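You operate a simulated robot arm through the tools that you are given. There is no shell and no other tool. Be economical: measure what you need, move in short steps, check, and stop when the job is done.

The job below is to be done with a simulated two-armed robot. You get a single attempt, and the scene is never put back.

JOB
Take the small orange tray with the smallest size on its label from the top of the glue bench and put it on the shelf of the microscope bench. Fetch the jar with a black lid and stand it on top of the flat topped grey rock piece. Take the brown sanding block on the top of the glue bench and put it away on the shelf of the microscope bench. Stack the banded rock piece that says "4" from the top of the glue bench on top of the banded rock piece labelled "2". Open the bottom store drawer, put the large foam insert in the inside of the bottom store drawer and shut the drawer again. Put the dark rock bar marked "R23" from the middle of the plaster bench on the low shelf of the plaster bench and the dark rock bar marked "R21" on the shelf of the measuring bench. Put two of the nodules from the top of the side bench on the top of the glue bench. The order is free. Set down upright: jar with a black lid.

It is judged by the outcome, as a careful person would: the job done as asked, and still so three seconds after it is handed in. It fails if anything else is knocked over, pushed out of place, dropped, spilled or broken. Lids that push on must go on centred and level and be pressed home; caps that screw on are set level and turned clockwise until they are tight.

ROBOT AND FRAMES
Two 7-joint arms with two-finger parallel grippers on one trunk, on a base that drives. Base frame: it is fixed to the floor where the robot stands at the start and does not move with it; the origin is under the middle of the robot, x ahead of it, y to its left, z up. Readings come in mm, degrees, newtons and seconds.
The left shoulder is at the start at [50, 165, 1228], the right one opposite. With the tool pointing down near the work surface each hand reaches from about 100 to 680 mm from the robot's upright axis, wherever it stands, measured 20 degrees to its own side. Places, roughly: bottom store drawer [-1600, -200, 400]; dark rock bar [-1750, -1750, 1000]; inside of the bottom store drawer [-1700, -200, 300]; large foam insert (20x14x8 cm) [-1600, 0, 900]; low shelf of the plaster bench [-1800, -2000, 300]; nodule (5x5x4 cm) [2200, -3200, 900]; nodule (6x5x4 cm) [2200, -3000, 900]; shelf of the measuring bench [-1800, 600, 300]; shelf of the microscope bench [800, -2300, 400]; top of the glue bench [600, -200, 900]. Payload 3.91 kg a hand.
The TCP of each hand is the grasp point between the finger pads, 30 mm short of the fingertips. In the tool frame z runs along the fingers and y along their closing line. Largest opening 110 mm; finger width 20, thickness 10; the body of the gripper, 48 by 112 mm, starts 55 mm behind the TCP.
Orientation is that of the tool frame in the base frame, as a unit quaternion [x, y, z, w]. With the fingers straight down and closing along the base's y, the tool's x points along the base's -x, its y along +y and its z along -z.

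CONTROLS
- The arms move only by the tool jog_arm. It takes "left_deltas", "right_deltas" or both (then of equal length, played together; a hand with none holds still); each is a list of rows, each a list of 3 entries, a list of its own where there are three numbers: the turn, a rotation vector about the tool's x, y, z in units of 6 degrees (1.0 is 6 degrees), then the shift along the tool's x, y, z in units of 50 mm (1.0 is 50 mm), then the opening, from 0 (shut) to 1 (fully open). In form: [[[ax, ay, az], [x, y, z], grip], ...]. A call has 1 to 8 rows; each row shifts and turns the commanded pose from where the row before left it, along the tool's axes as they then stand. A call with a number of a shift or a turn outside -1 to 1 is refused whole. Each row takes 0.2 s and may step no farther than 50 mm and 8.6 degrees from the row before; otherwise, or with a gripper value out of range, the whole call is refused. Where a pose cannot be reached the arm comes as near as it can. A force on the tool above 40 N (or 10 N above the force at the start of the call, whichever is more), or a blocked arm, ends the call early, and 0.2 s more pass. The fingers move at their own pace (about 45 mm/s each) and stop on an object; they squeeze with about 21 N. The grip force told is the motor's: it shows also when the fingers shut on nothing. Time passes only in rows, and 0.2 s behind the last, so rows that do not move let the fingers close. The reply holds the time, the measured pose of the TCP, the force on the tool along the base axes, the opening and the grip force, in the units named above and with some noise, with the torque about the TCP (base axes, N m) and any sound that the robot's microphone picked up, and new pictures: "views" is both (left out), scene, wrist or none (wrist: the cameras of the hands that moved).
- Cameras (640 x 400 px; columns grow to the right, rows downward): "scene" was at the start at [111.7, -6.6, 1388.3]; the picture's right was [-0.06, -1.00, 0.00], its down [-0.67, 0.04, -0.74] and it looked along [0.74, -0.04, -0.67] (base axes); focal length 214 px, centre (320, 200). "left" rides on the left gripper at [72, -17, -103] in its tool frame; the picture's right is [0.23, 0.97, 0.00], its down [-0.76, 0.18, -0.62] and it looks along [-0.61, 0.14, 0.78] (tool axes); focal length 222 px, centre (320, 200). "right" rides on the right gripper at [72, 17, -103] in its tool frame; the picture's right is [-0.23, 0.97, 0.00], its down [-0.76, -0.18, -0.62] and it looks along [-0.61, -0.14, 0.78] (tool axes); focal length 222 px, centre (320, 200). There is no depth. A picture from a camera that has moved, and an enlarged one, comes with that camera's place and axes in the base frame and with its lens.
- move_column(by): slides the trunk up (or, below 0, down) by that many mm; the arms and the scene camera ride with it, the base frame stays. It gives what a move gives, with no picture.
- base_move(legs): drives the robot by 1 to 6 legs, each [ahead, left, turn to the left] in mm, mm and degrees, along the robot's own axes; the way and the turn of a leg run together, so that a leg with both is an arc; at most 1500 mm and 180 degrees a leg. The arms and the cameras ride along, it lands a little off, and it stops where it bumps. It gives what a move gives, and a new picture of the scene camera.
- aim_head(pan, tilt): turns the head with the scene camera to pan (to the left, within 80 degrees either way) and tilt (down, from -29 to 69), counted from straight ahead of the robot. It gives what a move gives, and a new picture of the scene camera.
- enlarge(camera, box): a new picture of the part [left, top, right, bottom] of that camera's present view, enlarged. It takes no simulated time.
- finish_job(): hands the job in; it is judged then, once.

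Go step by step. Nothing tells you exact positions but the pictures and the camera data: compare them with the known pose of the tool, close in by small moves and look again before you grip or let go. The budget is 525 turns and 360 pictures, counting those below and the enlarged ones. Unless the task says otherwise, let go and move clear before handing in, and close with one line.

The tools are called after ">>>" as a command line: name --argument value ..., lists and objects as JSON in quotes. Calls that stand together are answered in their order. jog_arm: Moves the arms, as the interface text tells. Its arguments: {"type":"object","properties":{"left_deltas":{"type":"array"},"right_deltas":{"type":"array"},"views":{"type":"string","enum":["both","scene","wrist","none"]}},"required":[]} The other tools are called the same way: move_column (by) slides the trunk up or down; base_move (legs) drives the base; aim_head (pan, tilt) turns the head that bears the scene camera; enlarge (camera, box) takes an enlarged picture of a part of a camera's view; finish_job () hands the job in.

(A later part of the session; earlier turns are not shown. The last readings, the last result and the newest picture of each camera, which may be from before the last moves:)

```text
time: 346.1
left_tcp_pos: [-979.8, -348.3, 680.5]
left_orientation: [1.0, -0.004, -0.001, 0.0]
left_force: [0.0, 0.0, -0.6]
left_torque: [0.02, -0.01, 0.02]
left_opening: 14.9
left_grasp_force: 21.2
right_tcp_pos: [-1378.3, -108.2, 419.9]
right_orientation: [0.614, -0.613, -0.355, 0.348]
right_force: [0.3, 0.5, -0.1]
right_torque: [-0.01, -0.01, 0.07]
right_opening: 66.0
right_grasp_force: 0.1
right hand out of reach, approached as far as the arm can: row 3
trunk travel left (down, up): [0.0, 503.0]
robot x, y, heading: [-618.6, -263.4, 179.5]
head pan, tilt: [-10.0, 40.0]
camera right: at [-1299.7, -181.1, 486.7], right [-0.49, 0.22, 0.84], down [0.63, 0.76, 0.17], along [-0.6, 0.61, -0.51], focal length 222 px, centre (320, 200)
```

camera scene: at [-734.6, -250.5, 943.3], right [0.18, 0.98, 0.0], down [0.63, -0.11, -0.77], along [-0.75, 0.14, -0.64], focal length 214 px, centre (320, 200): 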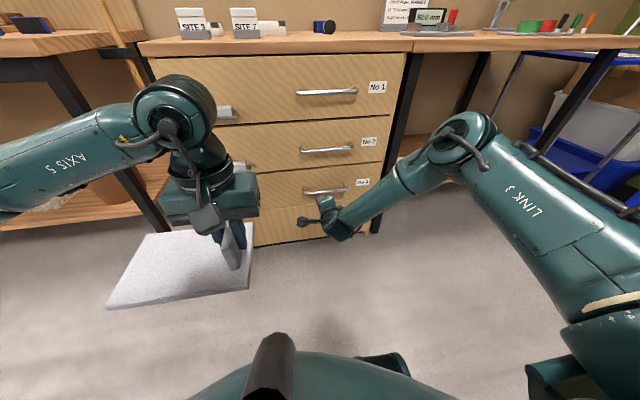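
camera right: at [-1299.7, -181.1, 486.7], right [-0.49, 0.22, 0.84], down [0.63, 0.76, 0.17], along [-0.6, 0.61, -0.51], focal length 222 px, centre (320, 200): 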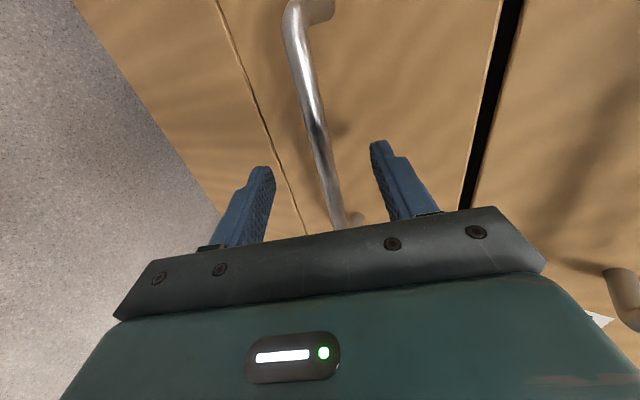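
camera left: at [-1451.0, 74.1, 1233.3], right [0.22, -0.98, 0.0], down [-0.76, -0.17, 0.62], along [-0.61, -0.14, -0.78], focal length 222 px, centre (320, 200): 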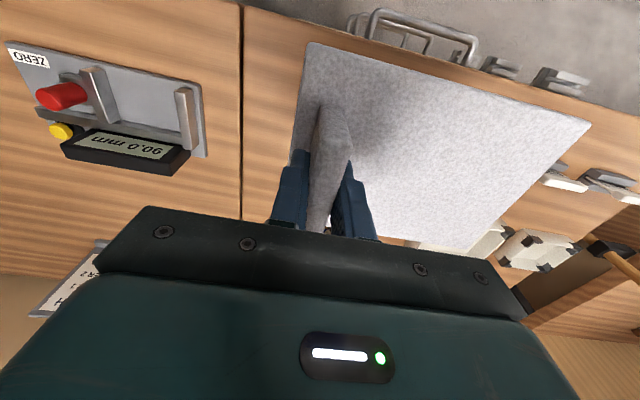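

The bar is centred between the fingers; drive the base 33 mm forward and close.

>>> base_move --legs '[[33, 0, 0]]'

>>> jog_arm --right_deltas '[[[0, 0, 0], [0, -0.1, 0], 0.5], [[0, 0, 0], [0, 0, 0], 0.3], [[0, 0, 0], [0, 0, 0], 0.1], [[0, 0, 0], [0, 0, 0], 0.0], [[0, 0, 0], [0, 0, 0], 0.0]]' --views "wrist"

```text
time: 347.1
left_tcp_pos: [-1010.6, -346.6, 679.8]
left_orientation: [1.0, -0.004, 0.0, 0.0]
left_force: [0.3, 0.3, 0.1]
left_torque: [0.0, 0.0, -0.01]
left_opening: 14.9
left_grasp_force: 21.0
right_tcp_pos: [-1409.3, -108.2, 419.7]
right_orientation: [0.615, -0.612, -0.355, 0.347]
right_force: [17.9, 0.8, 7.5]
right_torque: [-0.04, 0.75, -0.03]
right_opening: 64.5
right_grasp_force: 0.1
trunk travel left (down, up): [0.0, 503.0]
robot x, y, heading: [-649.5, -261.8, 179.7]
head pan, tilt: [-10.0, 40.0]
stopped in leg 1: the force on the tool passed its limit (the readings are from after the stop); the commanded pose is now the measured one
camera scene: at [-764.9, -250.2, 943.5], right [0.18, 0.98, 0.0], down [0.63, -0.12, -0.77], along [-0.75, 0.14, -0.64], focal length 214 px, centre (320, 200)
```

scene: 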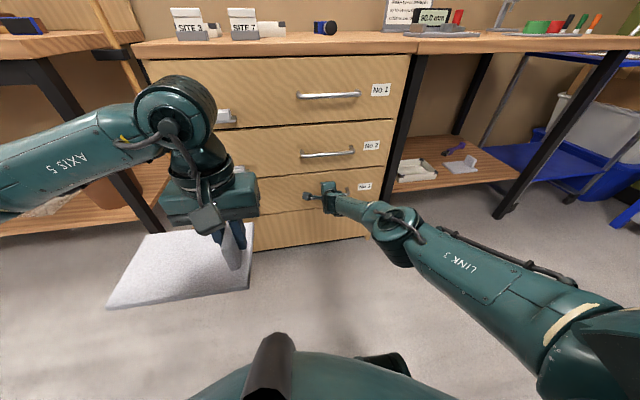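

```text
time: 348.3
left_tcp_pos: [-1010.8, -348.9, 679.5]
left_orientation: [1.0, -0.006, 0.0, 0.0]
left_force: [0.1, 0.3, -0.5]
left_torque: [0.0, 0.01, 0.01]
left_opening: 14.9
left_grasp_force: 21.3
right_tcp_pos: [-1405.1, -108.6, 407.9]
right_orientation: [-0.616, 0.616, 0.35, -0.345]
right_force: [24.6, 2.2, -12.6]
right_torque: [-0.16, -0.42, -0.32]
right_opening: 13.9
right_grasp_force: 43.9
trunk travel left (down, up): [0.0, 503.0]
robot x, y, heading: [-649.7, -265.6, 179.8]
head pan, tilt: [-10.0, 40.0]
camera right: at [-1325.6, -181.5, 475.8], right [-0.5, 0.22, 0.84], down [0.63, 0.76, 0.17], along [-0.59, 0.61, -0.52], focal length 222 px, centre (320, 200)
```

right: 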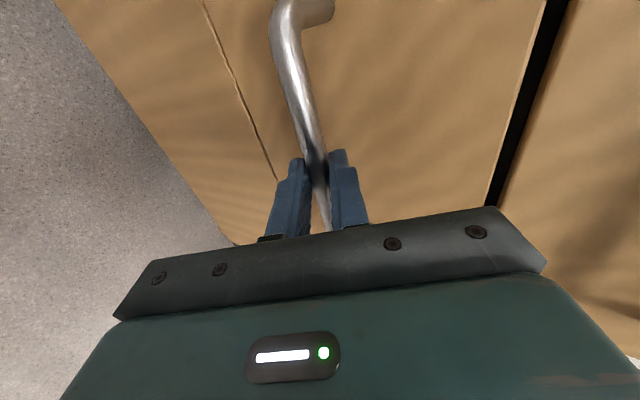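

Bar clamped. Pull the drawer by backing the base.

>>> base_move --legs '[[-100, 0, 0]]'

```text
time: 349.4
left_tcp_pos: [-911.4, -347.7, 678.5]
left_orientation: [1.0, -0.004, 0.002, 0.0]
left_force: [-0.5, -0.7, -0.1]
left_torque: [-0.01, -0.04, 0.01]
left_opening: 14.9
left_grasp_force: 21.6
right_tcp_pos: [-1302.6, -109.0, 409.1]
right_orientation: [-0.615, 0.616, 0.352, -0.345]
right_force: [1.4, 3.5, -23.5]
right_torque: [-0.52, -0.3, 0.4]
right_opening: 13.6
right_grasp_force: 44.8
trunk travel left (down, up): [0.0, 503.0]
robot x, y, heading: [-550.8, -264.4, 179.5]
head pan, tilt: [-10.0, 40.0]
camera scene: at [-667.5, -250.3, 943.0], right [0.18, 0.98, 0.0], down [0.63, -0.12, -0.76], along [-0.75, 0.14, -0.65], focal length 214 px, centre (320, 200)
```

scene: 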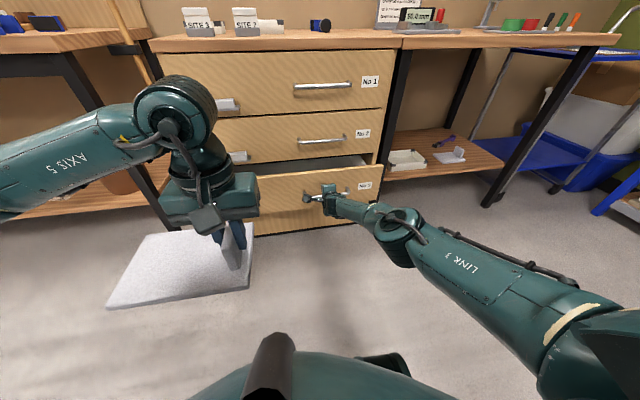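

The drawer opens. Pull further, 220 mm more.

>>> base_move --legs '[[-230, 0, 0]]'

>>> aim_head --pan 0 --tilt 35

```text
time: 351.1
left_tcp_pos: [-680.7, -349.3, 678.4]
left_orientation: [1.0, -0.006, 0.001, 0.001]
left_force: [0.3, 0.0, 0.1]
left_torque: [0.05, 0.0, 0.03]
left_opening: 15.1
left_grasp_force: 21.4
right_tcp_pos: [-1073.8, -108.1, 408.7]
right_orientation: [-0.615, 0.615, 0.352, -0.345]
right_force: [-0.3, 9.2, -15.5]
right_torque: [-0.36, -0.26, 0.16]
right_opening: 13.8
right_grasp_force: 45.6
trunk travel left (down, up): [0.0, 503.0]
robot x, y, heading: [-321.0, -268.5, 179.5]
head pan, tilt: [-10.0, 40.0]
camera scene: at [-436.4, -251.9, 943.1], right [0.18, 0.98, 0.0], down [0.63, -0.12, -0.76], along [-0.75, 0.14, -0.64], focal length 214 px, centre (320, 200)
```

scene: 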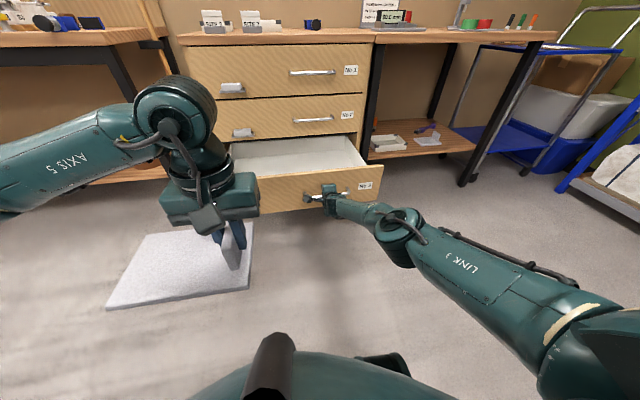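

```text
time: 351.9
left_tcp_pos: [-681.6, -348.1, 679.6]
left_orientation: [1.0, -0.005, 0.0, 0.0]
left_force: [-0.6, 0.2, -1.4]
left_torque: [-0.03, 0.0, 0.03]
left_opening: 15.0
left_grasp_force: 21.3
right_tcp_pos: [-1071.9, -108.5, 408.2]
right_orientation: [-0.616, 0.616, 0.352, -0.343]
right_force: [1.6, 1.7, -6.8]
right_torque: [-0.27, -0.14, -0.06]
right_opening: 13.2
right_grasp_force: 44.6
trunk travel left (down, up): [0.0, 503.0]
robot x, y, heading: [-322.9, -269.8, 179.6]
head pan, tilt: [0.0, 35.0]
camera scene: at [-440.1, -266.8, 950.7], right [0.01, 1.0, 0.0], down [0.57, 0.0, -0.82], along [-0.82, 0.01, -0.57], focal length 214 px, centre (320, 200)
```

scene: 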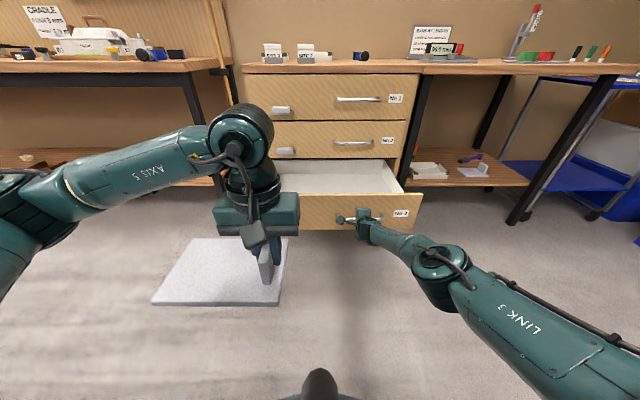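

Drawer is open about 330 mm. Release the handle and draw the right hand back.

>>> jog_arm --right_deltas '[[[0, 0, 0], [0, 0, 0], 0.3], [[0, 0, 0], [0, 0, 0], 0.6], [[0, 0, 0], [0, 0, 0], 0.6], [[0, 0, 0], [0, 0, -0.6], 0.6], [[0, 0, 0], [0, 0, -1], 0.6], [[0, 0, 0], [0, 0, -1], 0.6], [[0, 0, 0], [0, 0.3, -0.9], 0.6], [[0, 0, 0], [0, 0.3, -0.9], 0.6]]' --views "scene"

```text
time: 353.7
left_tcp_pos: [-680.1, -349.1, 679.8]
left_orientation: [1.0, -0.006, -0.001, -0.001]
left_force: [0.3, -0.8, -0.3]
left_torque: [0.03, -0.03, -0.01]
left_opening: 15.1
left_grasp_force: 20.8
right_tcp_pos: [-900.2, -111.7, 551.5]
right_orientation: [-0.614, 0.616, 0.354, -0.344]
right_force: [-0.1, 0.2, 0.1]
right_torque: [-0.01, 0.0, -0.01]
right_opening: 65.8
right_grasp_force: 0.0
trunk travel left (down, up): [0.0, 503.0]
robot x, y, heading: [-320.0, -262.9, 179.7]
head pan, tilt: [0.0, 35.0]
camera scene: at [-439.6, -267.1, 950.9], right [0.01, 1.0, 0.0], down [0.57, 0.0, -0.82], along [-0.82, 0.01, -0.57], focal length 214 px, centre (320, 200)
```

scene: 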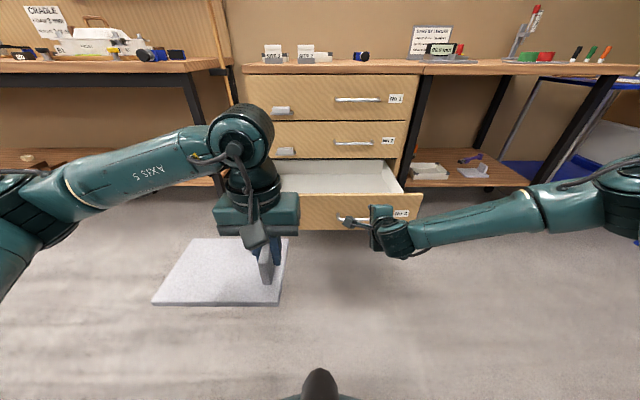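

>>> jog_arm --right_deltas '[[[0, 0, 0], [0, 0.1, -0.95], 0.3], [[0, 0, 0], [0, 0.1, -0.95], 0.3], [[0, 0, 0], [0, 0.2, -0.9], 0.3]]' --views "none"

>>> base_move --legs '[[0, -63, 0], [440, 0, 0]]'

>>> aim_head --pan 5 --tilt 50

```text
time: 354.5
left_tcp_pos: [-681.4, -349.1, 679.7]
left_orientation: [1.0, -0.006, 0.0, 0.0]
left_force: [-0.2, 0.0, -0.7]
left_torque: [-0.01, -0.03, -0.02]
left_opening: 15.1
left_grasp_force: 21.2
right_tcp_pos: [-789.5, -114.0, 637.8]
right_orientation: [-0.615, 0.615, 0.353, -0.344]
right_force: [-0.4, 1.1, 0.3]
right_torque: [0.02, 0.03, -0.02]
right_opening: 33.0
right_grasp_force: 0.1
trunk travel left (down, up): [0.0, 503.0]
robot x, y, heading: [-322.7, -264.5, 179.4]
head pan, tilt: [0.0, 35.0]
```

```text
time: 357.7
left_tcp_pos: [-1119.0, -284.2, 680.6]
left_orientation: [1.0, -0.004, 0.0, 0.001]
left_force: [-0.1, -0.5, 0.5]
left_torque: [0.01, -0.05, -0.01]
left_opening: 14.9
left_grasp_force: 20.5
right_tcp_pos: [-1230.5, -48.7, 638.6]
right_orientation: [0.616, -0.615, -0.353, 0.344]
right_force: [0.3, -0.9, -0.5]
right_torque: [0.0, 0.03, -0.02]
right_opening: 33.0
right_grasp_force: 0.1
trunk travel left (down, up): [0.0, 503.0]
robot x, y, heading: [-761.8, -199.7, 179.6]
head pan, tilt: [0.0, 35.0]
camera scene: at [-878.7, -201.8, 950.9], right [0.01, 1.0, 0.0], down [0.57, 0.0, -0.82], along [-0.82, 0.0, -0.57], focal length 214 px, centre (320, 200)
```

scene: 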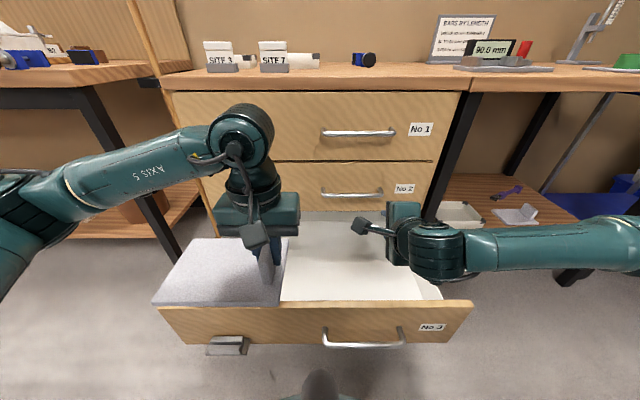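

```text
time: 358.5
left_tcp_pos: [-1118.6, -285.6, 680.3]
left_orientation: [1.0, -0.004, 0.0, 0.001]
left_force: [0.4, -0.7, -1.2]
left_torque: [0.01, 0.03, -0.02]
left_opening: 14.9
left_grasp_force: 21.3
right_tcp_pos: [-1229.9, -49.5, 639.3]
right_orientation: [0.616, -0.615, -0.353, 0.344]
right_force: [-0.6, 0.0, 0.2]
right_torque: [-0.02, -0.01, -0.01]
right_opening: 33.2
right_grasp_force: 0.1
trunk travel left (down, up): [0.0, 503.0]
robot x, y, heading: [-759.2, -204.2, 179.7]
head pan, tilt: [5.0, 50.0]
camera scene: at [-867.4, -208.6, 929.2], right [-0.08, 1.0, 0.0], down [0.76, 0.06, -0.64], along [-0.64, -0.05, -0.77], focal length 214 px, centre (320, 200)
```

scene: 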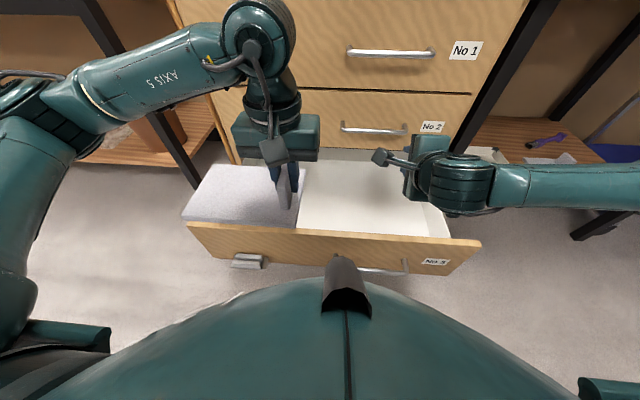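

The drawer interior spans y -525…105. I carry the insert over it to x≈-1270 and lower partway.

>>> jog_arm --left_deltas '[[[0, 0, 0], [-0.95, 0, 0], 0.05], [[0, 0, 0], [-0.95, 0, 0], 0.05], [[0, 0, 0], [-0.95, 0, 0.2], 0.05], [[0, 0, 0], [0, 0, 0.9], 0.05], [[0, 0, 0], [0, 0, 0.9], 0.05]]'

```text
time: 359.7
left_tcp_pos: [-1260.2, -283.1, 579.9]
left_orientation: [1.0, -0.005, 0.0, -0.001]
left_force: [0.1, -0.8, 0.0]
left_torque: [0.0, -0.02, -0.03]
left_opening: 14.8
left_grasp_force: 20.9
right_tcp_pos: [-1228.4, -48.8, 638.3]
right_orientation: [-0.615, 0.616, 0.353, -0.345]
right_force: [0.1, 0.7, -0.2]
right_torque: [-0.01, 0.01, -0.02]
right_opening: 32.8
right_grasp_force: 0.2
trunk travel left (down, up): [0.0, 503.0]
robot x, y, heading: [-758.6, -200.4, 179.9]
head pan, tilt: [5.0, 50.0]
camera scene: at [-867.3, -208.5, 929.2], right [-0.08, 1.0, 0.0], down [0.76, 0.06, -0.64], along [-0.64, -0.05, -0.77], focal length 214 px, centre (320, 200)
camera left: at [-1188.3, -267.3, 683.6], right [0.22, -0.98, 0.0], down [-0.76, -0.17, 0.62], along [-0.61, -0.14, -0.78], focal length 222 px, centre (320, 200)
```

scene: 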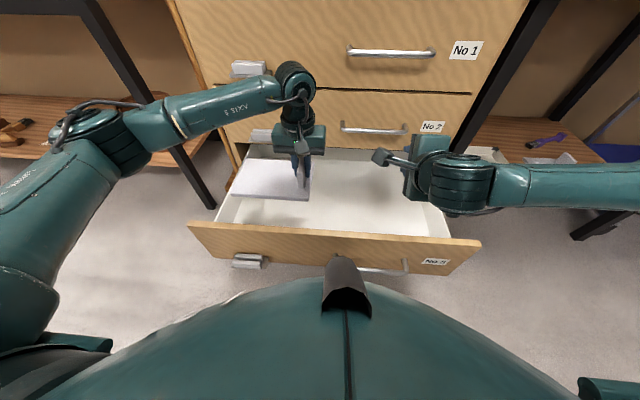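
left: 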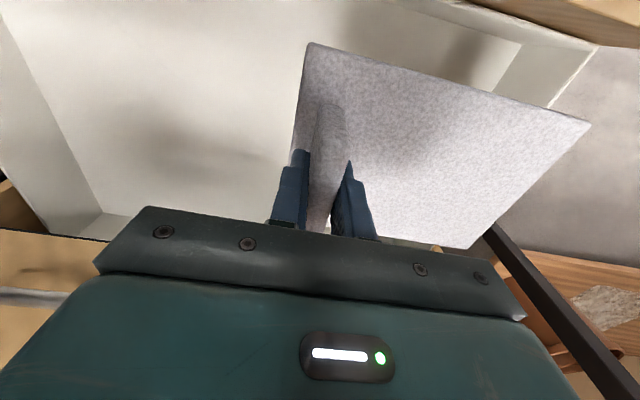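

>>> jog_arm --left_deltas '[[[0, 0, 0], [0, -0.7, 0], 0.05], [[0, 0, 0], [0, 0, 0.7], 0.05], [[0, 0, 0], [0, 0, 0.7], 0.05], [[0, 0, 0], [0, 0, 0.6], 0.05]]'

```text
time: 360.7
left_tcp_pos: [-1260.2, -246.3, 479.5]
left_orientation: [1.0, -0.005, 0.0, 0.0]
left_force: [-0.1, 0.3, 0.7]
left_torque: [0.05, -0.01, -0.02]
left_opening: 15.1
left_grasp_force: 20.8
right_tcp_pos: [-1230.0, -48.5, 638.6]
right_orientation: [-0.615, 0.615, 0.353, -0.344]
right_force: [0.2, -0.5, -0.2]
right_torque: [0.01, -0.01, 0.0]
right_opening: 33.1
right_grasp_force: 0.1
trunk travel left (down, up): [0.0, 503.0]
robot x, y, heading: [-757.6, -201.3, 179.5]
head pan, tilt: [5.0, 50.0]
camera scene: at [-867.3, -208.6, 929.2], right [-0.08, 1.0, 0.0], down [0.76, 0.06, -0.64], along [-0.64, -0.05, -0.77], focal length 214 px, centre (320, 200)
camera left: at [-1188.3, -231.4, 584.3], right [0.22, -0.98, 0.0], down [-0.76, -0.17, 0.62], along [-0.61, -0.14, -0.78], focal length 222 px, centre (320, 200)
```

scene: 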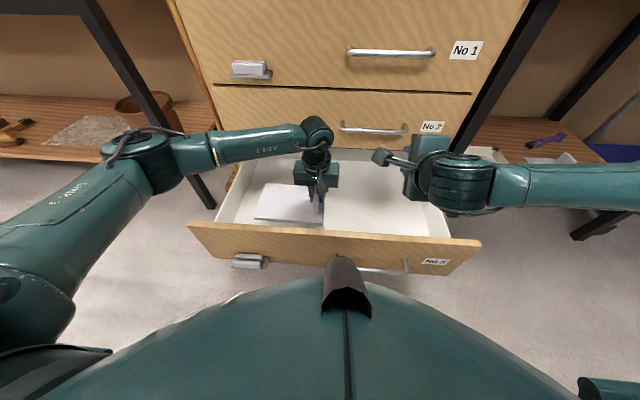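
left: 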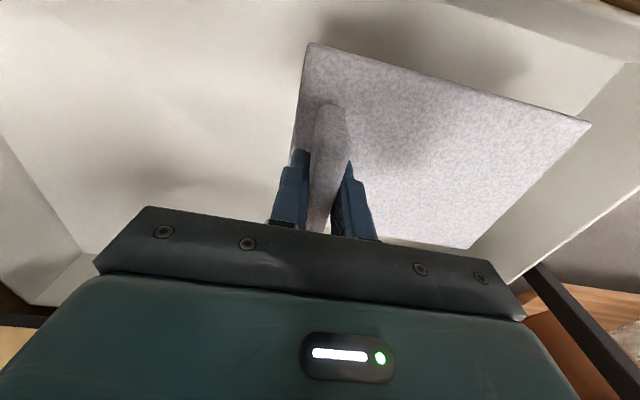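

Inside the drawer now. Continue down in small steps until it touches the bottom.

>>> jog_arm --left_deltas '[[[0, 0, 0], [0, 0, 0.5], 0.05], [[0, 0, 0], [0, 0, 0.2], 0.05], [[0, 0, 0], [0, 0, 0], 0.05]]' --views "wrist"

>>> jog_arm --left_deltas '[[[0, 0, 0], [0, 0, 0.2], 0.05], [[0, 0, 0], [0, 0, 0.1], 0.05], [[0, 0, 0], [0, 0, 0], 0.05]]' --views "none"

```text
time: 361.5
left_tcp_pos: [-1259.6, -248.1, 444.0]
left_orientation: [1.0, -0.004, 0.0, 0.0]
left_force: [0.0, 0.0, 0.4]
left_torque: [0.0, 0.01, -0.02]
left_opening: 15.1
left_grasp_force: 21.3
right_tcp_pos: [-1229.4, -49.1, 638.8]
right_orientation: [-0.614, 0.616, 0.353, -0.344]
right_force: [0.8, -0.1, 0.3]
right_torque: [0.0, -0.01, 0.0]
right_opening: 33.1
right_grasp_force: 0.0
trunk travel left (down, up): [0.0, 503.0]
robot x, y, heading: [-762.0, -198.1, 179.7]
head pan, tilt: [5.0, 50.0]
camera left: at [-1188.8, -232.4, 549.0], right [0.22, -0.98, 0.0], down [-0.76, -0.17, 0.62], along [-0.61, -0.14, -0.78], focal length 222 px, centre (320, 200)
```

left: 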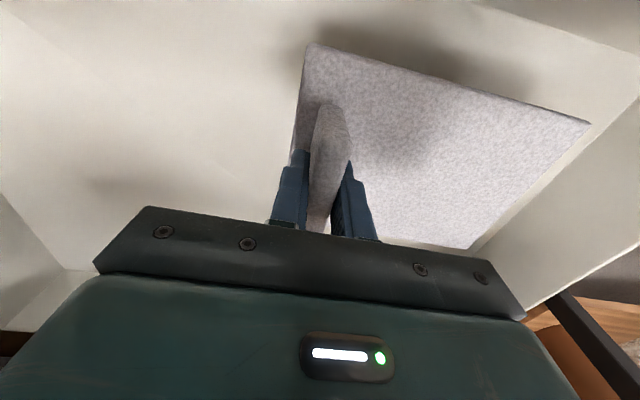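

```text
time: 362.3
left_tcp_pos: [-1261.3, -249.0, 428.9]
left_orientation: [1.0, -0.004, 0.0, 0.0]
left_force: [-0.1, 0.4, -0.2]
left_torque: [0.03, -0.03, 0.01]
left_opening: 14.8
left_grasp_force: 20.9
right_tcp_pos: [-1229.6, -48.7, 638.9]
right_orientation: [-0.615, 0.615, 0.353, -0.345]
right_force: [0.1, 0.0, 0.5]
right_torque: [-0.01, 0.0, -0.01]
right_opening: 33.0
right_grasp_force: 0.0
trunk travel left (down, up): [0.0, 503.0]
robot x, y, heading: [-759.7, -197.8, 179.6]
head pan, tilt: [5.0, 50.0]
```

>>> jog_arm --left_deltas '[[[0, 0, 0], [0, 0, 0.16], 0.05], [[0, 0, 0], [0, 0, 0], 0.05]]' --views "none"

>>> jog_arm --left_deltas '[[[0, 0, 0], [0, 0, 0.16], 0.05], [[0, 0, 0], [0, 0, 0], 0.05]]' --views "wrist"

```text
time: 362.9
left_tcp_pos: [-1261.0, -247.8, 422.9]
left_orientation: [1.0, -0.005, 0.0, 0.0]
left_force: [0.3, 0.0, 0.2]
left_torque: [-0.02, 0.0, 0.0]
left_opening: 14.9
left_grasp_force: 21.0
right_tcp_pos: [-1230.0, -49.4, 640.5]
right_orientation: [0.615, -0.615, -0.353, 0.344]
right_force: [0.2, -1.0, 0.0]
right_torque: [-0.02, -0.03, 0.02]
right_opening: 33.1
right_grasp_force: 0.0
trunk travel left (down, up): [0.0, 503.0]
robot x, y, heading: [-763.7, -203.8, 179.6]
head pan, tilt: [5.0, 50.0]
```

```text
time: 363.5
left_tcp_pos: [-1261.6, -248.4, 414.0]
left_orientation: [1.0, -0.004, 0.0, 0.0]
left_force: [-0.1, 0.5, -0.9]
left_torque: [0.0, 0.01, 0.04]
left_opening: 15.0
left_grasp_force: 20.8
right_tcp_pos: [-1229.4, -48.2, 639.7]
right_orientation: [-0.614, 0.616, 0.353, -0.345]
right_force: [1.0, -0.1, -0.2]
right_torque: [0.02, -0.02, 0.03]
right_opening: 32.9
right_grasp_force: 0.1
trunk travel left (down, up): [0.0, 503.0]
robot x, y, heading: [-758.1, -202.2, 179.6]
head pan, tilt: [5.0, 50.0]
camera left: at [-1188.9, -232.3, 518.1], right [0.22, -0.98, 0.0], down [-0.76, -0.17, 0.62], along [-0.61, -0.14, -0.78], focal length 222 px, centre (320, 200)
```

left: 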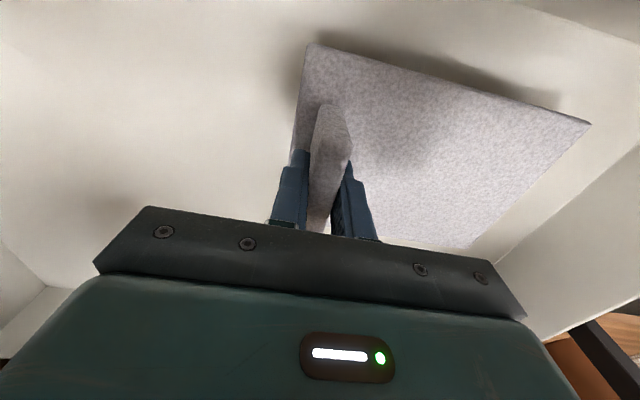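

>>> jog_arm --left_deltas '[[[0, 0, 0], [0, 0, 0.16], 0.05], [[0, 0, 0], [0, 0, 0], 0.05]]' --views "none"

>>> jog_arm --left_deltas '[[[0, 0, 0], [0, 0, 0.16], 0.05], [[0, 0, 0], [0, 0, 0], 0.05]]' --views "none"

>>> jog_arm --left_deltas '[[[0, 0, 0], [0, 0, 0.1], 0.05], [[0, 0, 0], [0, 0, 0], 0.05]]' --views "wrist"

```text
time: 364.1
left_tcp_pos: [-1262.1, -248.4, 405.1]
left_orientation: [1.0, -0.004, 0.0, -0.001]
left_force: [-0.9, 0.1, -1.2]
left_torque: [0.04, 0.0, -0.06]
left_opening: 14.9
left_grasp_force: 20.8
right_tcp_pos: [-1229.9, -48.4, 638.4]
right_orientation: [-0.615, 0.615, 0.353, -0.345]
right_force: [-0.4, 0.3, -0.4]
right_torque: [-0.01, 0.0, 0.03]
right_opening: 33.0
right_grasp_force: 0.1
trunk travel left (down, up): [0.0, 503.0]
robot x, y, heading: [-755.8, -201.0, 179.8]
head pan, tilt: [5.0, 50.0]
```

```text
time: 364.7
left_tcp_pos: [-1261.8, -248.1, 396.9]
left_orientation: [1.0, -0.005, 0.0, -0.001]
left_force: [0.0, 0.1, -0.7]
left_torque: [-0.03, 0.02, -0.03]
left_opening: 15.2
left_grasp_force: 21.0
right_tcp_pos: [-1230.3, -49.2, 638.6]
right_orientation: [-0.615, 0.615, 0.353, -0.344]
right_force: [0.8, 0.0, 0.1]
right_torque: [0.02, 0.02, -0.03]
right_opening: 33.1
right_grasp_force: 0.1
trunk travel left (down, up): [0.0, 503.0]
robot x, y, heading: [-759.6, -204.8, 179.6]
head pan, tilt: [5.0, 50.0]
```

```text
time: 365.3
left_tcp_pos: [-1261.2, -247.8, 393.1]
left_orientation: [1.0, -0.004, 0.001, 0.0]
left_force: [-0.6, -0.9, -0.1]
left_torque: [0.04, -0.03, -0.01]
left_opening: 15.0
left_grasp_force: 21.5
right_tcp_pos: [-1230.1, -47.8, 639.7]
right_orientation: [-0.615, 0.616, 0.353, -0.344]
right_force: [-0.3, 1.2, -0.2]
right_torque: [-0.01, -0.03, 0.04]
right_opening: 33.4
right_grasp_force: 0.1
trunk travel left (down, up): [0.0, 503.0]
robot x, y, heading: [-762.5, -199.8, 179.6]
head pan, tilt: [5.0, 50.0]
camera left: at [-1188.9, -231.9, 496.9], right [0.22, -0.98, 0.0], down [-0.76, -0.17, 0.62], along [-0.61, -0.14, -0.78], focal length 222 px, centre (320, 200)
```

left: 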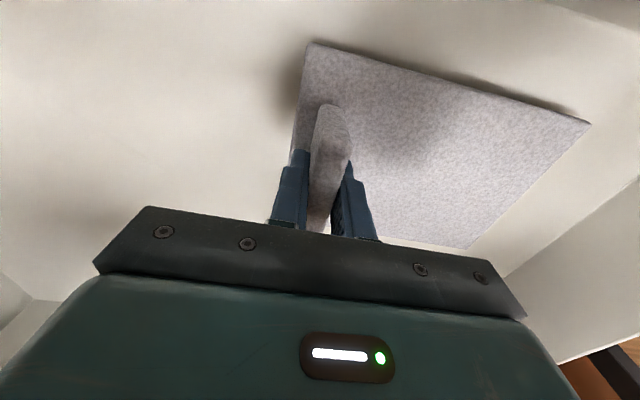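

>>> jog_arm --left_deltas '[[[0, 0, 0], [0, 0, 0.12], 0.05], [[0, 0, 0], [0, 0, 0], 0.05]]' --views "none"

>>> jog_arm --left_deltas '[[[0, 0, 0], [0, 0, 0.12], 0.05], [[0, 0, 0], [0, 0, 0], 0.05]]' --views "none"

>>> jog_arm --left_deltas '[[[0, 0, 0], [0, 0, 0.12], 0.05], [[0, 0, 0], [0, 0, 0], 0.05]]' --views "both"

```text
time: 365.9
left_tcp_pos: [-1261.6, -247.6, 386.9]
left_orientation: [1.0, -0.004, 0.0, 0.0]
left_force: [-0.3, -1.0, -0.1]
left_torque: [0.01, -0.03, 0.03]
left_opening: 15.1
left_grasp_force: 21.1
right_tcp_pos: [-1229.2, -48.1, 638.9]
right_orientation: [-0.615, 0.616, 0.353, -0.345]
right_force: [-0.5, 0.4, 0.4]
right_torque: [0.02, 0.01, -0.01]
right_opening: 33.0
right_grasp_force: 0.1
trunk travel left (down, up): [0.0, 503.0]
robot x, y, heading: [-761.9, -201.3, 179.9]
head pan, tilt: [5.0, 50.0]
```

```text
time: 366.5
left_tcp_pos: [-1263.5, -248.6, 385.7]
left_orientation: [1.0, -0.005, -0.004, -0.002]
left_force: [0.8, -4.4, 34.5]
left_torque: [-0.29, -0.22, 0.04]
left_opening: 15.0
left_grasp_force: 20.7
right_tcp_pos: [-1228.0, -47.8, 641.6]
right_orientation: [-0.614, 0.615, 0.353, -0.346]
right_force: [0.5, 0.6, -0.5]
right_torque: [-0.04, 0.02, -0.01]
right_opening: 33.1
right_grasp_force: 0.1
trunk travel left (down, up): [0.0, 503.0]
robot x, y, heading: [-760.7, -200.2, 179.7]
head pan, tilt: [5.0, 50.0]
```

```text
time: 367.1
left_tcp_pos: [-1263.1, -247.0, 380.3]
left_orientation: [1.0, -0.004, -0.004, -0.002]
left_force: [-0.6, -1.1, 35.8]
left_torque: [-0.29, 0.05, -0.01]
left_opening: 15.3
left_grasp_force: 20.8
right_tcp_pos: [-1230.8, -47.4, 640.2]
right_orientation: [-0.615, 0.615, 0.353, -0.345]
right_force: [0.1, 0.1, -0.6]
right_torque: [0.0, 0.0, 0.02]
right_opening: 32.7
right_grasp_force: 0.1
trunk travel left (down, up): [0.0, 503.0]
robot x, y, heading: [-761.1, -201.2, 179.7]
head pan, tilt: [5.0, 50.0]
camera scene: at [-865.5, -208.4, 929.6], right [-0.08, 1.0, 0.0], down [0.76, 0.06, -0.65], along [-0.64, -0.05, -0.76], focal length 214 px, centre (320, 200)
camera left: at [-1190.1, -231.6, 482.8], right [0.22, -0.98, -0.01], down [-0.76, -0.17, 0.63], along [-0.62, -0.13, -0.78], focal length 222 px, centre (320, 200)
```

scene: 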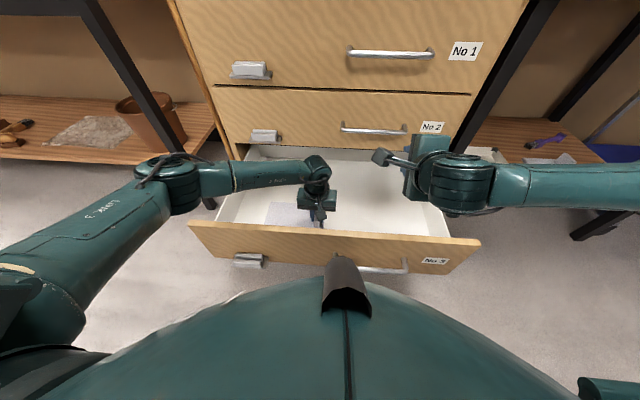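
left: 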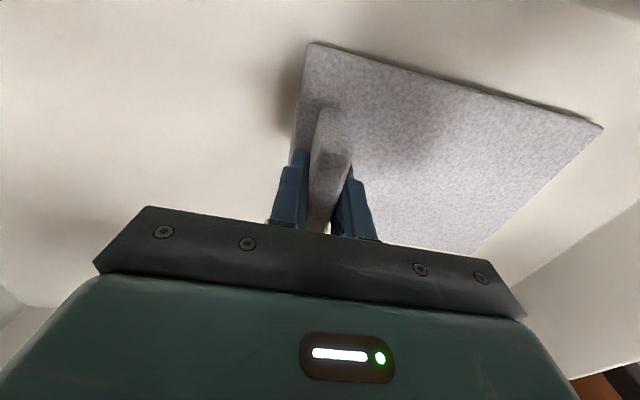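

Bottom reached. Ease off, open, and lift out vertically.

>>> jog_arm --left_deltas '[[[0, 0, 0], [0, 0, -0.1], 0.05], [[0, 0, 0], [0, 0, 0], 0.3], [[0, 0, 0], [0, 0, 0], 0.5], [[0, 0, 0], [0, 0, 0], 0.5], [[0, 0, 0], [0, 0, -0.6], 0.5]]' --views "wrist"

```text
time: 368.3
left_tcp_pos: [-1260.8, -248.0, 409.9]
left_orientation: [1.0, -0.004, 0.0, 0.0]
left_force: [-0.8, -0.2, -0.6]
left_torque: [0.0, 0.01, 0.02]
left_opening: 55.0
left_grasp_force: 0.0
right_tcp_pos: [-1229.6, -48.6, 638.9]
right_orientation: [-0.615, 0.616, 0.353, -0.344]
right_force: [-0.3, 0.1, 0.3]
right_torque: [0.01, -0.03, -0.01]
right_opening: 32.9
right_grasp_force: 0.0
trunk travel left (down, up): [0.0, 503.0]
robot x, y, heading: [-761.9, -204.6, 179.8]
head pan, tilt: [5.0, 50.0]
camera left: at [-1189.0, -232.3, 514.2], right [0.22, -0.98, 0.0], down [-0.76, -0.17, 0.62], along [-0.61, -0.14, -0.78], focal length 222 px, centre (320, 200)
```

left: 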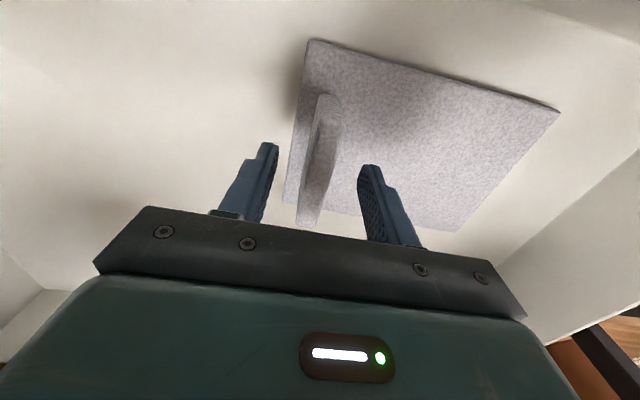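

The insert lies flat in the drawer. Lift the left hand out, back off, then push the drawer shut with the right hand.

>>> jog_arm --left_deltas '[[[0, 0, 0], [0, 0, -0.95], 0.5], [[0, 0, 0], [0, 0, -0.95], 0.5], [[0, 0, 0], [0, 0, -0.95], 0.5], [[0, 0, 0], [0, 0, -0.95], 0.5], [[0, 0, 0], [0, 0, -0.95], 0.5], [[0, 0, 0], [0, 0, -0.95], 0.5], [[0, 0, 0], [0.8, 0, 0], 0.5], [[0, 0, 0], [0.8, 0, 0], 0.5]]' --views "none"

>>> base_move --legs '[[-440, 0, 0], [0, 150, 0]]'

```text
time: 370.1
left_tcp_pos: [-1181.0, -249.5, 694.7]
left_orientation: [1.0, -0.005, 0.0, 0.0]
left_force: [-1.0, 1.1, -0.1]
left_torque: [0.0, 0.01, -0.02]
left_opening: 55.1
left_grasp_force: 0.2
right_tcp_pos: [-1230.9, -48.9, 639.4]
right_orientation: [-0.614, 0.616, 0.353, -0.344]
right_force: [-0.2, 0.2, -0.4]
right_torque: [0.0, -0.01, -0.02]
right_opening: 32.9
right_grasp_force: 0.1
trunk travel left (down, up): [0.0, 503.0]
robot x, y, heading: [-758.2, -199.9, 179.8]
head pan, tilt: [5.0, 50.0]
```

```text
time: 373.8
left_tcp_pos: [-739.4, -401.2, 695.9]
left_orientation: [1.0, -0.005, 0.0, 0.0]
left_force: [-0.5, -0.1, -0.9]
left_torque: [0.02, 0.01, 0.03]
left_opening: 54.8
left_grasp_force: 0.1
right_tcp_pos: [-787.1, -198.9, 639.3]
right_orientation: [-0.614, 0.616, 0.353, -0.344]
right_force: [-0.7, 0.5, 0.8]
right_torque: [-0.02, -0.02, -0.04]
right_opening: 33.0
right_grasp_force: 0.0
trunk travel left (down, up): [0.0, 503.0]
robot x, y, heading: [-322.1, -355.0, 179.6]
head pan, tilt: [5.0, 50.0]
camera scene: at [-425.7, -360.5, 929.2], right [-0.08, 1.0, 0.0], down [0.76, 0.06, -0.64], along [-0.64, -0.05, -0.77], focal length 214 px, centre (320, 200)
```

scene: 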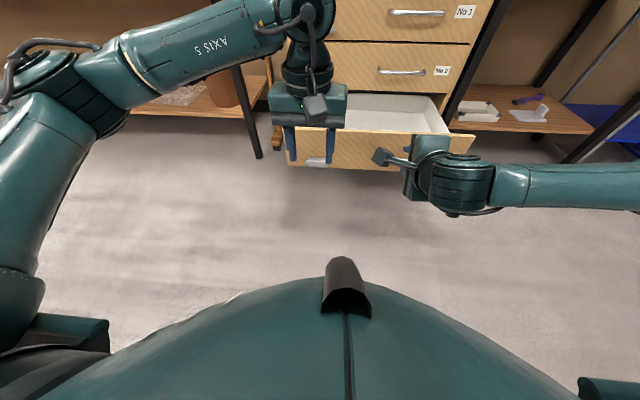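

>>> jog_arm --right_deltas '[[[0, 0, 0], [0.12, -0.134, 0.94], 0.0], [[0, 0, 0], [0.12, -0.134, 0.94], 0.0], [[0, 0, 0], [0.12, -0.134, 0.94], 0.0], [[0, 0, 0], [0.12, -0.134, 0.94], 0.0], [[0, 0, 0], [0.12, -0.134, 0.94], 0.0], [[0, 0, 0], [0.12, -0.134, 0.94], 0.0], [[0, 0, 0], [0.12, -0.134, 0.94], 0.0]]'

```text
time: 375.4
left_tcp_pos: [-739.8, -401.2, 694.1]
left_orientation: [1.0, -0.005, 0.0, 0.0]
left_force: [0.8, -0.1, 0.4]
left_torque: [-0.01, 0.01, 0.0]
left_opening: 55.0
left_grasp_force: 0.0
right_tcp_pos: [-1044.7, -239.1, 429.4]
right_orientation: [-0.615, 0.616, 0.352, -0.344]
right_force: [-0.5, 0.2, -0.2]
right_torque: [-0.03, -0.03, 0.02]
right_opening: 0.2
right_grasp_force: 21.2
trunk travel left (down, up): [0.0, 503.0]
robot x, y, heading: [-322.2, -350.3, 179.5]
head pan, tilt: [5.0, 50.0]
camera scene: at [-425.6, -360.5, 929.2], right [-0.08, 1.0, 0.0], down [0.76, 0.06, -0.64], along [-0.64, -0.05, -0.77], focal length 214 px, centre (320, 200)
camera right: at [-966.1, -312.2, 495.8], right [-0.5, 0.22, 0.84], down [0.63, 0.76, 0.17], along [-0.59, 0.62, -0.52], focal length 222 px, centre (320, 200)
```

scene: 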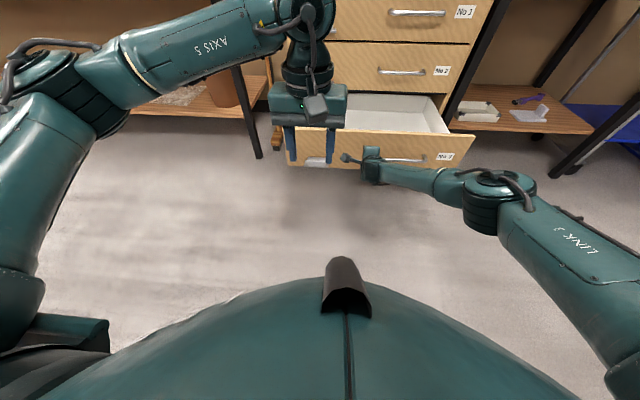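
right: 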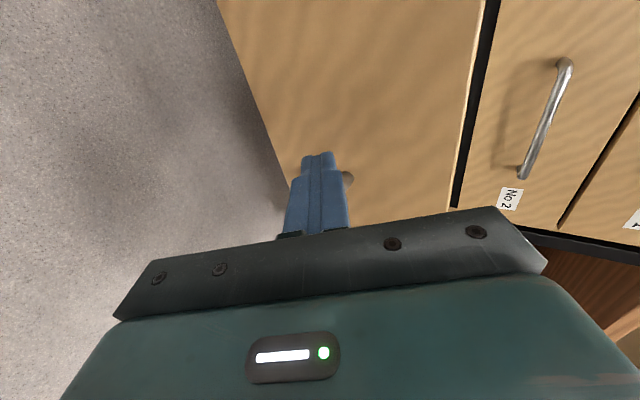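

Fingers closed and aimed at the drawer front near its middle. Push by driving forward.

>>> base_move --legs '[[330, 0, 0]]'

```text
time: 377.5
left_tcp_pos: [-1071.5, -398.7, 694.2]
left_orientation: [1.0, -0.005, 0.0, 0.0]
left_force: [0.8, 0.0, -0.7]
left_torque: [-0.01, 0.04, 0.01]
left_opening: 55.0
left_grasp_force: 0.1
right_tcp_pos: [-1377.8, -236.3, 430.7]
right_orientation: [-0.615, 0.615, 0.353, -0.344]
right_force: [-0.2, 0.0, -0.3]
right_torque: [-0.02, 0.01, -0.04]
right_opening: 0.0
right_grasp_force: 21.1
trunk travel left (down, up): [0.0, 503.0]
robot x, y, heading: [-654.5, -347.8, 179.7]
head pan, tilt: [5.0, 50.0]
camera scene: at [-758.0, -358.5, 929.2], right [-0.08, 1.0, 0.0], down [0.76, 0.06, -0.64], along [-0.64, -0.05, -0.77], focal length 214 px, centre (320, 200)
```

scene: 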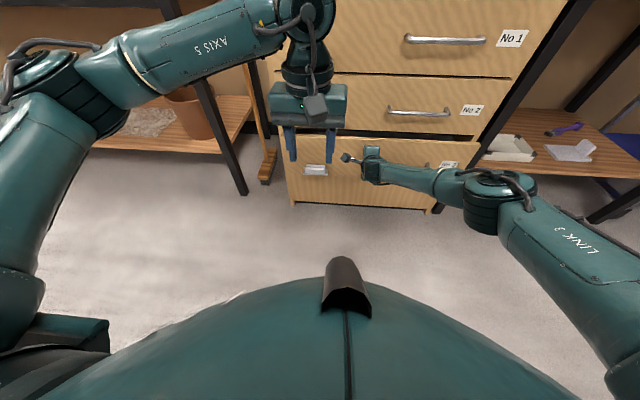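

>>> base_move --legs '[[45, 0, 0]]'

>>> base_move --legs '[[25, 0, 0]]'

>>> enlarge --camera "scene" --box '[260, 60, 520, 220]'

```text
time: 378.4
left_tcp_pos: [-1115.9, -399.7, 693.6]
left_orientation: [1.0, -0.005, 0.0, -0.001]
left_force: [0.5, 0.1, -0.1]
left_torque: [0.0, 0.01, 0.01]
left_opening: 55.0
left_grasp_force: 0.0
right_tcp_pos: [-1422.0, -237.7, 427.8]
right_orientation: [-0.615, 0.615, 0.354, -0.344]
right_force: [-0.5, -0.5, -0.3]
right_torque: [-0.01, -0.02, -0.02]
right_opening: 0.0
right_grasp_force: 20.8
trunk travel left (down, up): [0.0, 503.0]
robot x, y, heading: [-690.6, -353.3, 179.6]
head pan, tilt: [5.0, 50.0]
camera scene: at [-802.5, -358.3, 929.2], right [-0.08, 1.0, 0.0], down [0.76, 0.06, -0.64], along [-0.64, -0.05, -0.77], focal length 214 px, centre (320, 200)
```

scene: 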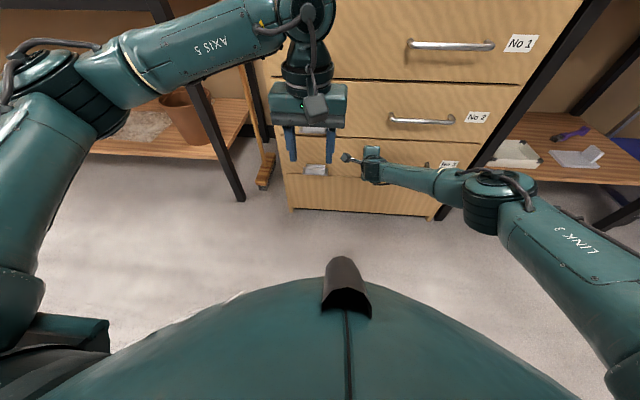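

```text
time: 379.2
left_tcp_pos: [-1122.2, -397.2, 694.6]
left_orientation: [1.0, -0.005, -0.001, -0.001]
left_force: [0.2, -0.7, 0.4]
left_torque: [0.02, 0.02, -0.02]
left_opening: 55.2
left_grasp_force: 0.1
right_tcp_pos: [-1425.0, -237.0, 430.0]
right_orientation: [-0.614, 0.617, 0.353, -0.344]
right_force: [17.7, 2.7, 11.6]
right_torque: [-0.01, 0.2, 0.02]
right_opening: 0.0
right_grasp_force: 21.5
trunk travel left (down, up): [0.0, 503.0]
robot x, y, heading: [-702.1, -350.1, 179.6]
head pan, tilt: [5.0, 50.0]
stopped in leg 1: the force on the tool passed its limit (the readings are from after the stop); the commanded pose is now the measured one
camera scene: at [-806.8, -358.0, 929.3], right [-0.08, 1.0, 0.0], down [0.76, 0.06, -0.64], along [-0.64, -0.05, -0.76], focal length 214 px, centre (320, 200)
```

scene: 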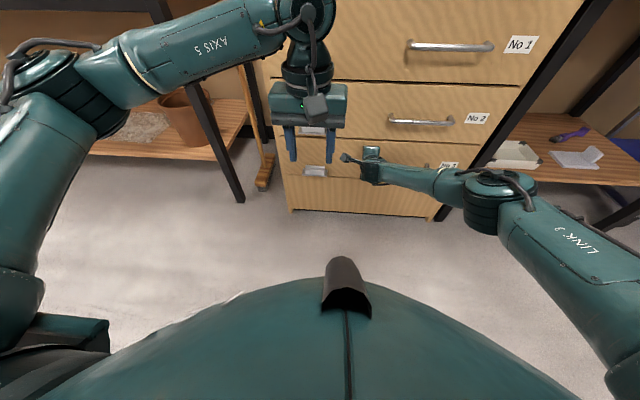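

```text
2.46 times, centred on (390, 140) of scene
camera zoom: at [-806.8, -358.0, 929.3], right [-0.08, 1.0, 0.0], down [0.76, 0.06, -0.64], along [-0.64, -0.05, -0.76], focal length 528 px, centre (148, 348)
```

zoom: 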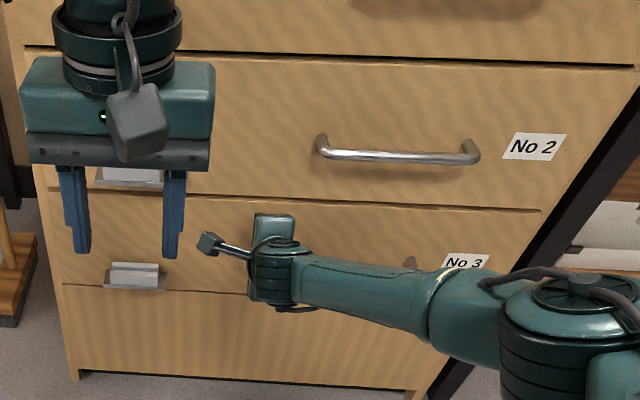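

It met firm resistance with the front at the closed position. Back off and check the drawer is flush.

>>> base_move --legs '[[-300, 0, 0]]'

>>> enlarge --camera "scene" --box '[260, 40, 480, 200]'

```text
time: 381.2
left_tcp_pos: [-824.3, -401.3, 694.7]
left_orientation: [1.0, -0.004, 0.0, 0.0]
left_force: [0.7, 0.5, 0.1]
left_torque: [-0.01, 0.03, -0.03]
left_opening: 54.8
left_grasp_force: 0.0
right_tcp_pos: [-1126.9, -238.8, 427.4]
right_orientation: [-0.614, 0.618, 0.352, -0.343]
right_force: [0.6, -0.3, -0.2]
right_torque: [-0.01, 0.04, 0.02]
right_opening: 0.0
right_grasp_force: 21.1
trunk travel left (down, up): [0.0, 503.0]
robot x, y, heading: [-405.4, -351.7, 179.4]
head pan, tilt: [5.0, 50.0]
camera scene: at [-509.8, -360.0, 929.2], right [-0.08, 1.0, 0.0], down [0.76, 0.06, -0.64], along [-0.64, -0.05, -0.77], focal length 214 px, centre (320, 200)
```

scene: 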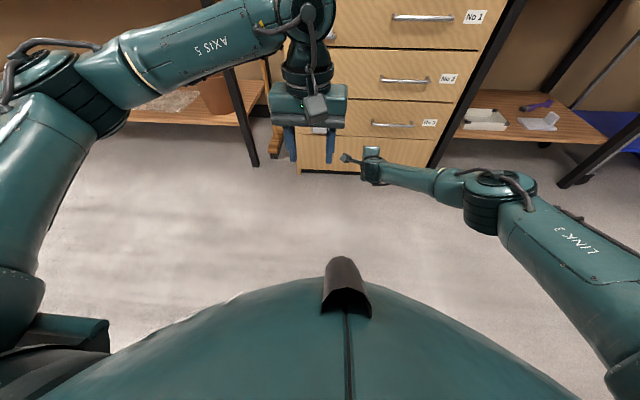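

```text
2.50 times, centred on (370, 120) of scene
camera zoom: at [-509.8, -360.0, 929.2], right [-0.08, 1.0, 0.0], down [0.76, 0.06, -0.64], along [-0.64, -0.05, -0.77], focal length 536 px, centre (195, 400)
```

zoom: 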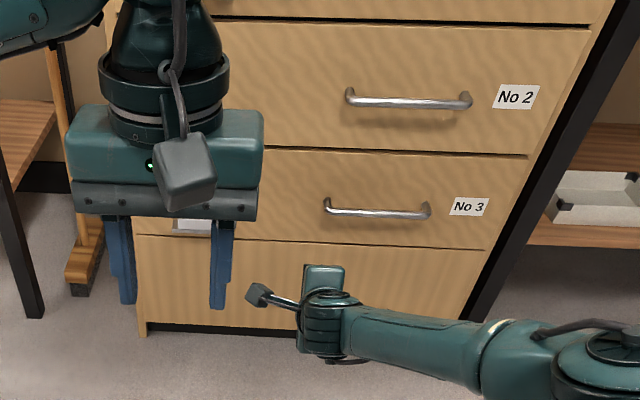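

Drawer 3 is flush and shut. Next the rock bars: I restore the right hand (no roll, 42° tilt), tilt the left the same, and raise the trunk.

>>> jog_arm --right_deltas '[[[0, 0, -1], [0, 0, -0.4], 0.5], [[0, 0, -1], [0, 0, -0.4], 0.5], [[0, 0, -1], [0, 0, -0.4], 0.5], [[0, 0, -1], [0, 0, -0.4], 0.5], [[0, 0, -1], [0, 0, -0.4], 0.5], [[0, 0, -1], [0, 0, -0.4], 0.5], [[0, 0, -1], [0, 0, -0.4], 0.5], [[0, 0, -1], [0, 0, -0.4], 0.5]]' --views "none"

>>> jog_arm --right_deltas '[[[0, 0, -1], [0, 0, -0.4], 1], [[0, 0, -1], [0, 0, -0.4], 1], [[0, 0, -1], [0, 0, -0.4], 1], [[0, 0, -1], [0, 0, -0.4], 1], [[0, 0, -1], [0, 0, -0.4], 1], [[0, 0, -1], [0, 0, -0.4], 1], [[0, 0, -1], [0, 0, -0.4], 1], [[0, 0, 0], [0, 0, 0], 1]]' --views "none"

>>> move_column --by 400

>>> move_column --by 48

```text
time: 383.0
left_tcp_pos: [-823.2, -400.7, 694.7]
left_orientation: [1.0, -0.004, 0.0, 0.0]
left_force: [-0.7, 0.1, 0.0]
left_torque: [-0.01, 0.0, 0.01]
left_opening: 54.9
left_grasp_force: 0.0
right_tcp_pos: [-990.0, -241.9, 511.2]
right_orientation: [0.813, -0.314, -0.461, 0.17]
right_force: [0.6, 0.3, 1.0]
right_torque: [-0.01, 0.0, -0.03]
right_opening: 55.0
right_grasp_force: 0.1
trunk travel left (down, up): [0.0, 503.0]
robot x, y, heading: [-403.2, -350.8, 179.2]
head pan, tilt: [5.0, 50.0]
```

```text
time: 384.8
left_tcp_pos: [-823.7, -399.6, 694.7]
left_orientation: [1.0, -0.005, -0.001, 0.0]
left_force: [-0.1, -0.8, -0.4]
left_torque: [0.02, -0.01, 0.03]
left_opening: 55.1
left_grasp_force: 0.0
right_tcp_pos: [-871.8, -242.1, 583.1]
right_orientation: [0.871, -0.001, -0.491, -0.007]
right_force: [0.9, -0.7, -0.2]
right_torque: [0.02, 0.0, 0.01]
right_opening: 110.1
right_grasp_force: 0.1
trunk travel left (down, up): [0.0, 503.0]
robot x, y, heading: [-399.8, -352.6, 179.6]
head pan, tilt: [5.0, 50.0]
```

```text
time: 388.7
left_tcp_pos: [-824.7, -399.4, 1095.8]
left_orientation: [1.0, -0.004, 0.0, 0.0]
left_force: [-0.2, 0.6, 0.0]
left_torque: [0.02, 0.02, 0.03]
left_opening: 54.9
left_grasp_force: 0.1
right_tcp_pos: [-870.1, -242.7, 982.5]
right_orientation: [0.871, -0.002, -0.492, -0.006]
right_force: [-0.2, -1.1, -0.4]
right_torque: [-0.01, -0.02, 0.0]
right_opening: 109.8
right_grasp_force: 0.0
trunk travel left (down, up): [-400.0, 103.0]
robot x, y, heading: [-399.8, -353.7, 179.8]
head pan, tilt: [5.0, 50.0]
```

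```text
time: 389.6
left_tcp_pos: [-823.3, -400.4, 1141.8]
left_orientation: [1.0, -0.005, 0.0, 0.0]
left_force: [0.0, 0.2, 0.7]
left_torque: [-0.02, 0.02, -0.04]
left_opening: 54.8
left_grasp_force: 0.0
right_tcp_pos: [-870.6, -242.5, 1030.8]
right_orientation: [0.871, -0.001, -0.491, -0.005]
right_force: [0.7, 0.3, 0.2]
right_torque: [-0.06, 0.0, -0.01]
right_opening: 109.9
right_grasp_force: 0.0
trunk travel left (down, up): [-448.0, 55.0]
robot x, y, heading: [-405.9, -354.7, 179.6]
head pan, tilt: [5.0, 50.0]
```

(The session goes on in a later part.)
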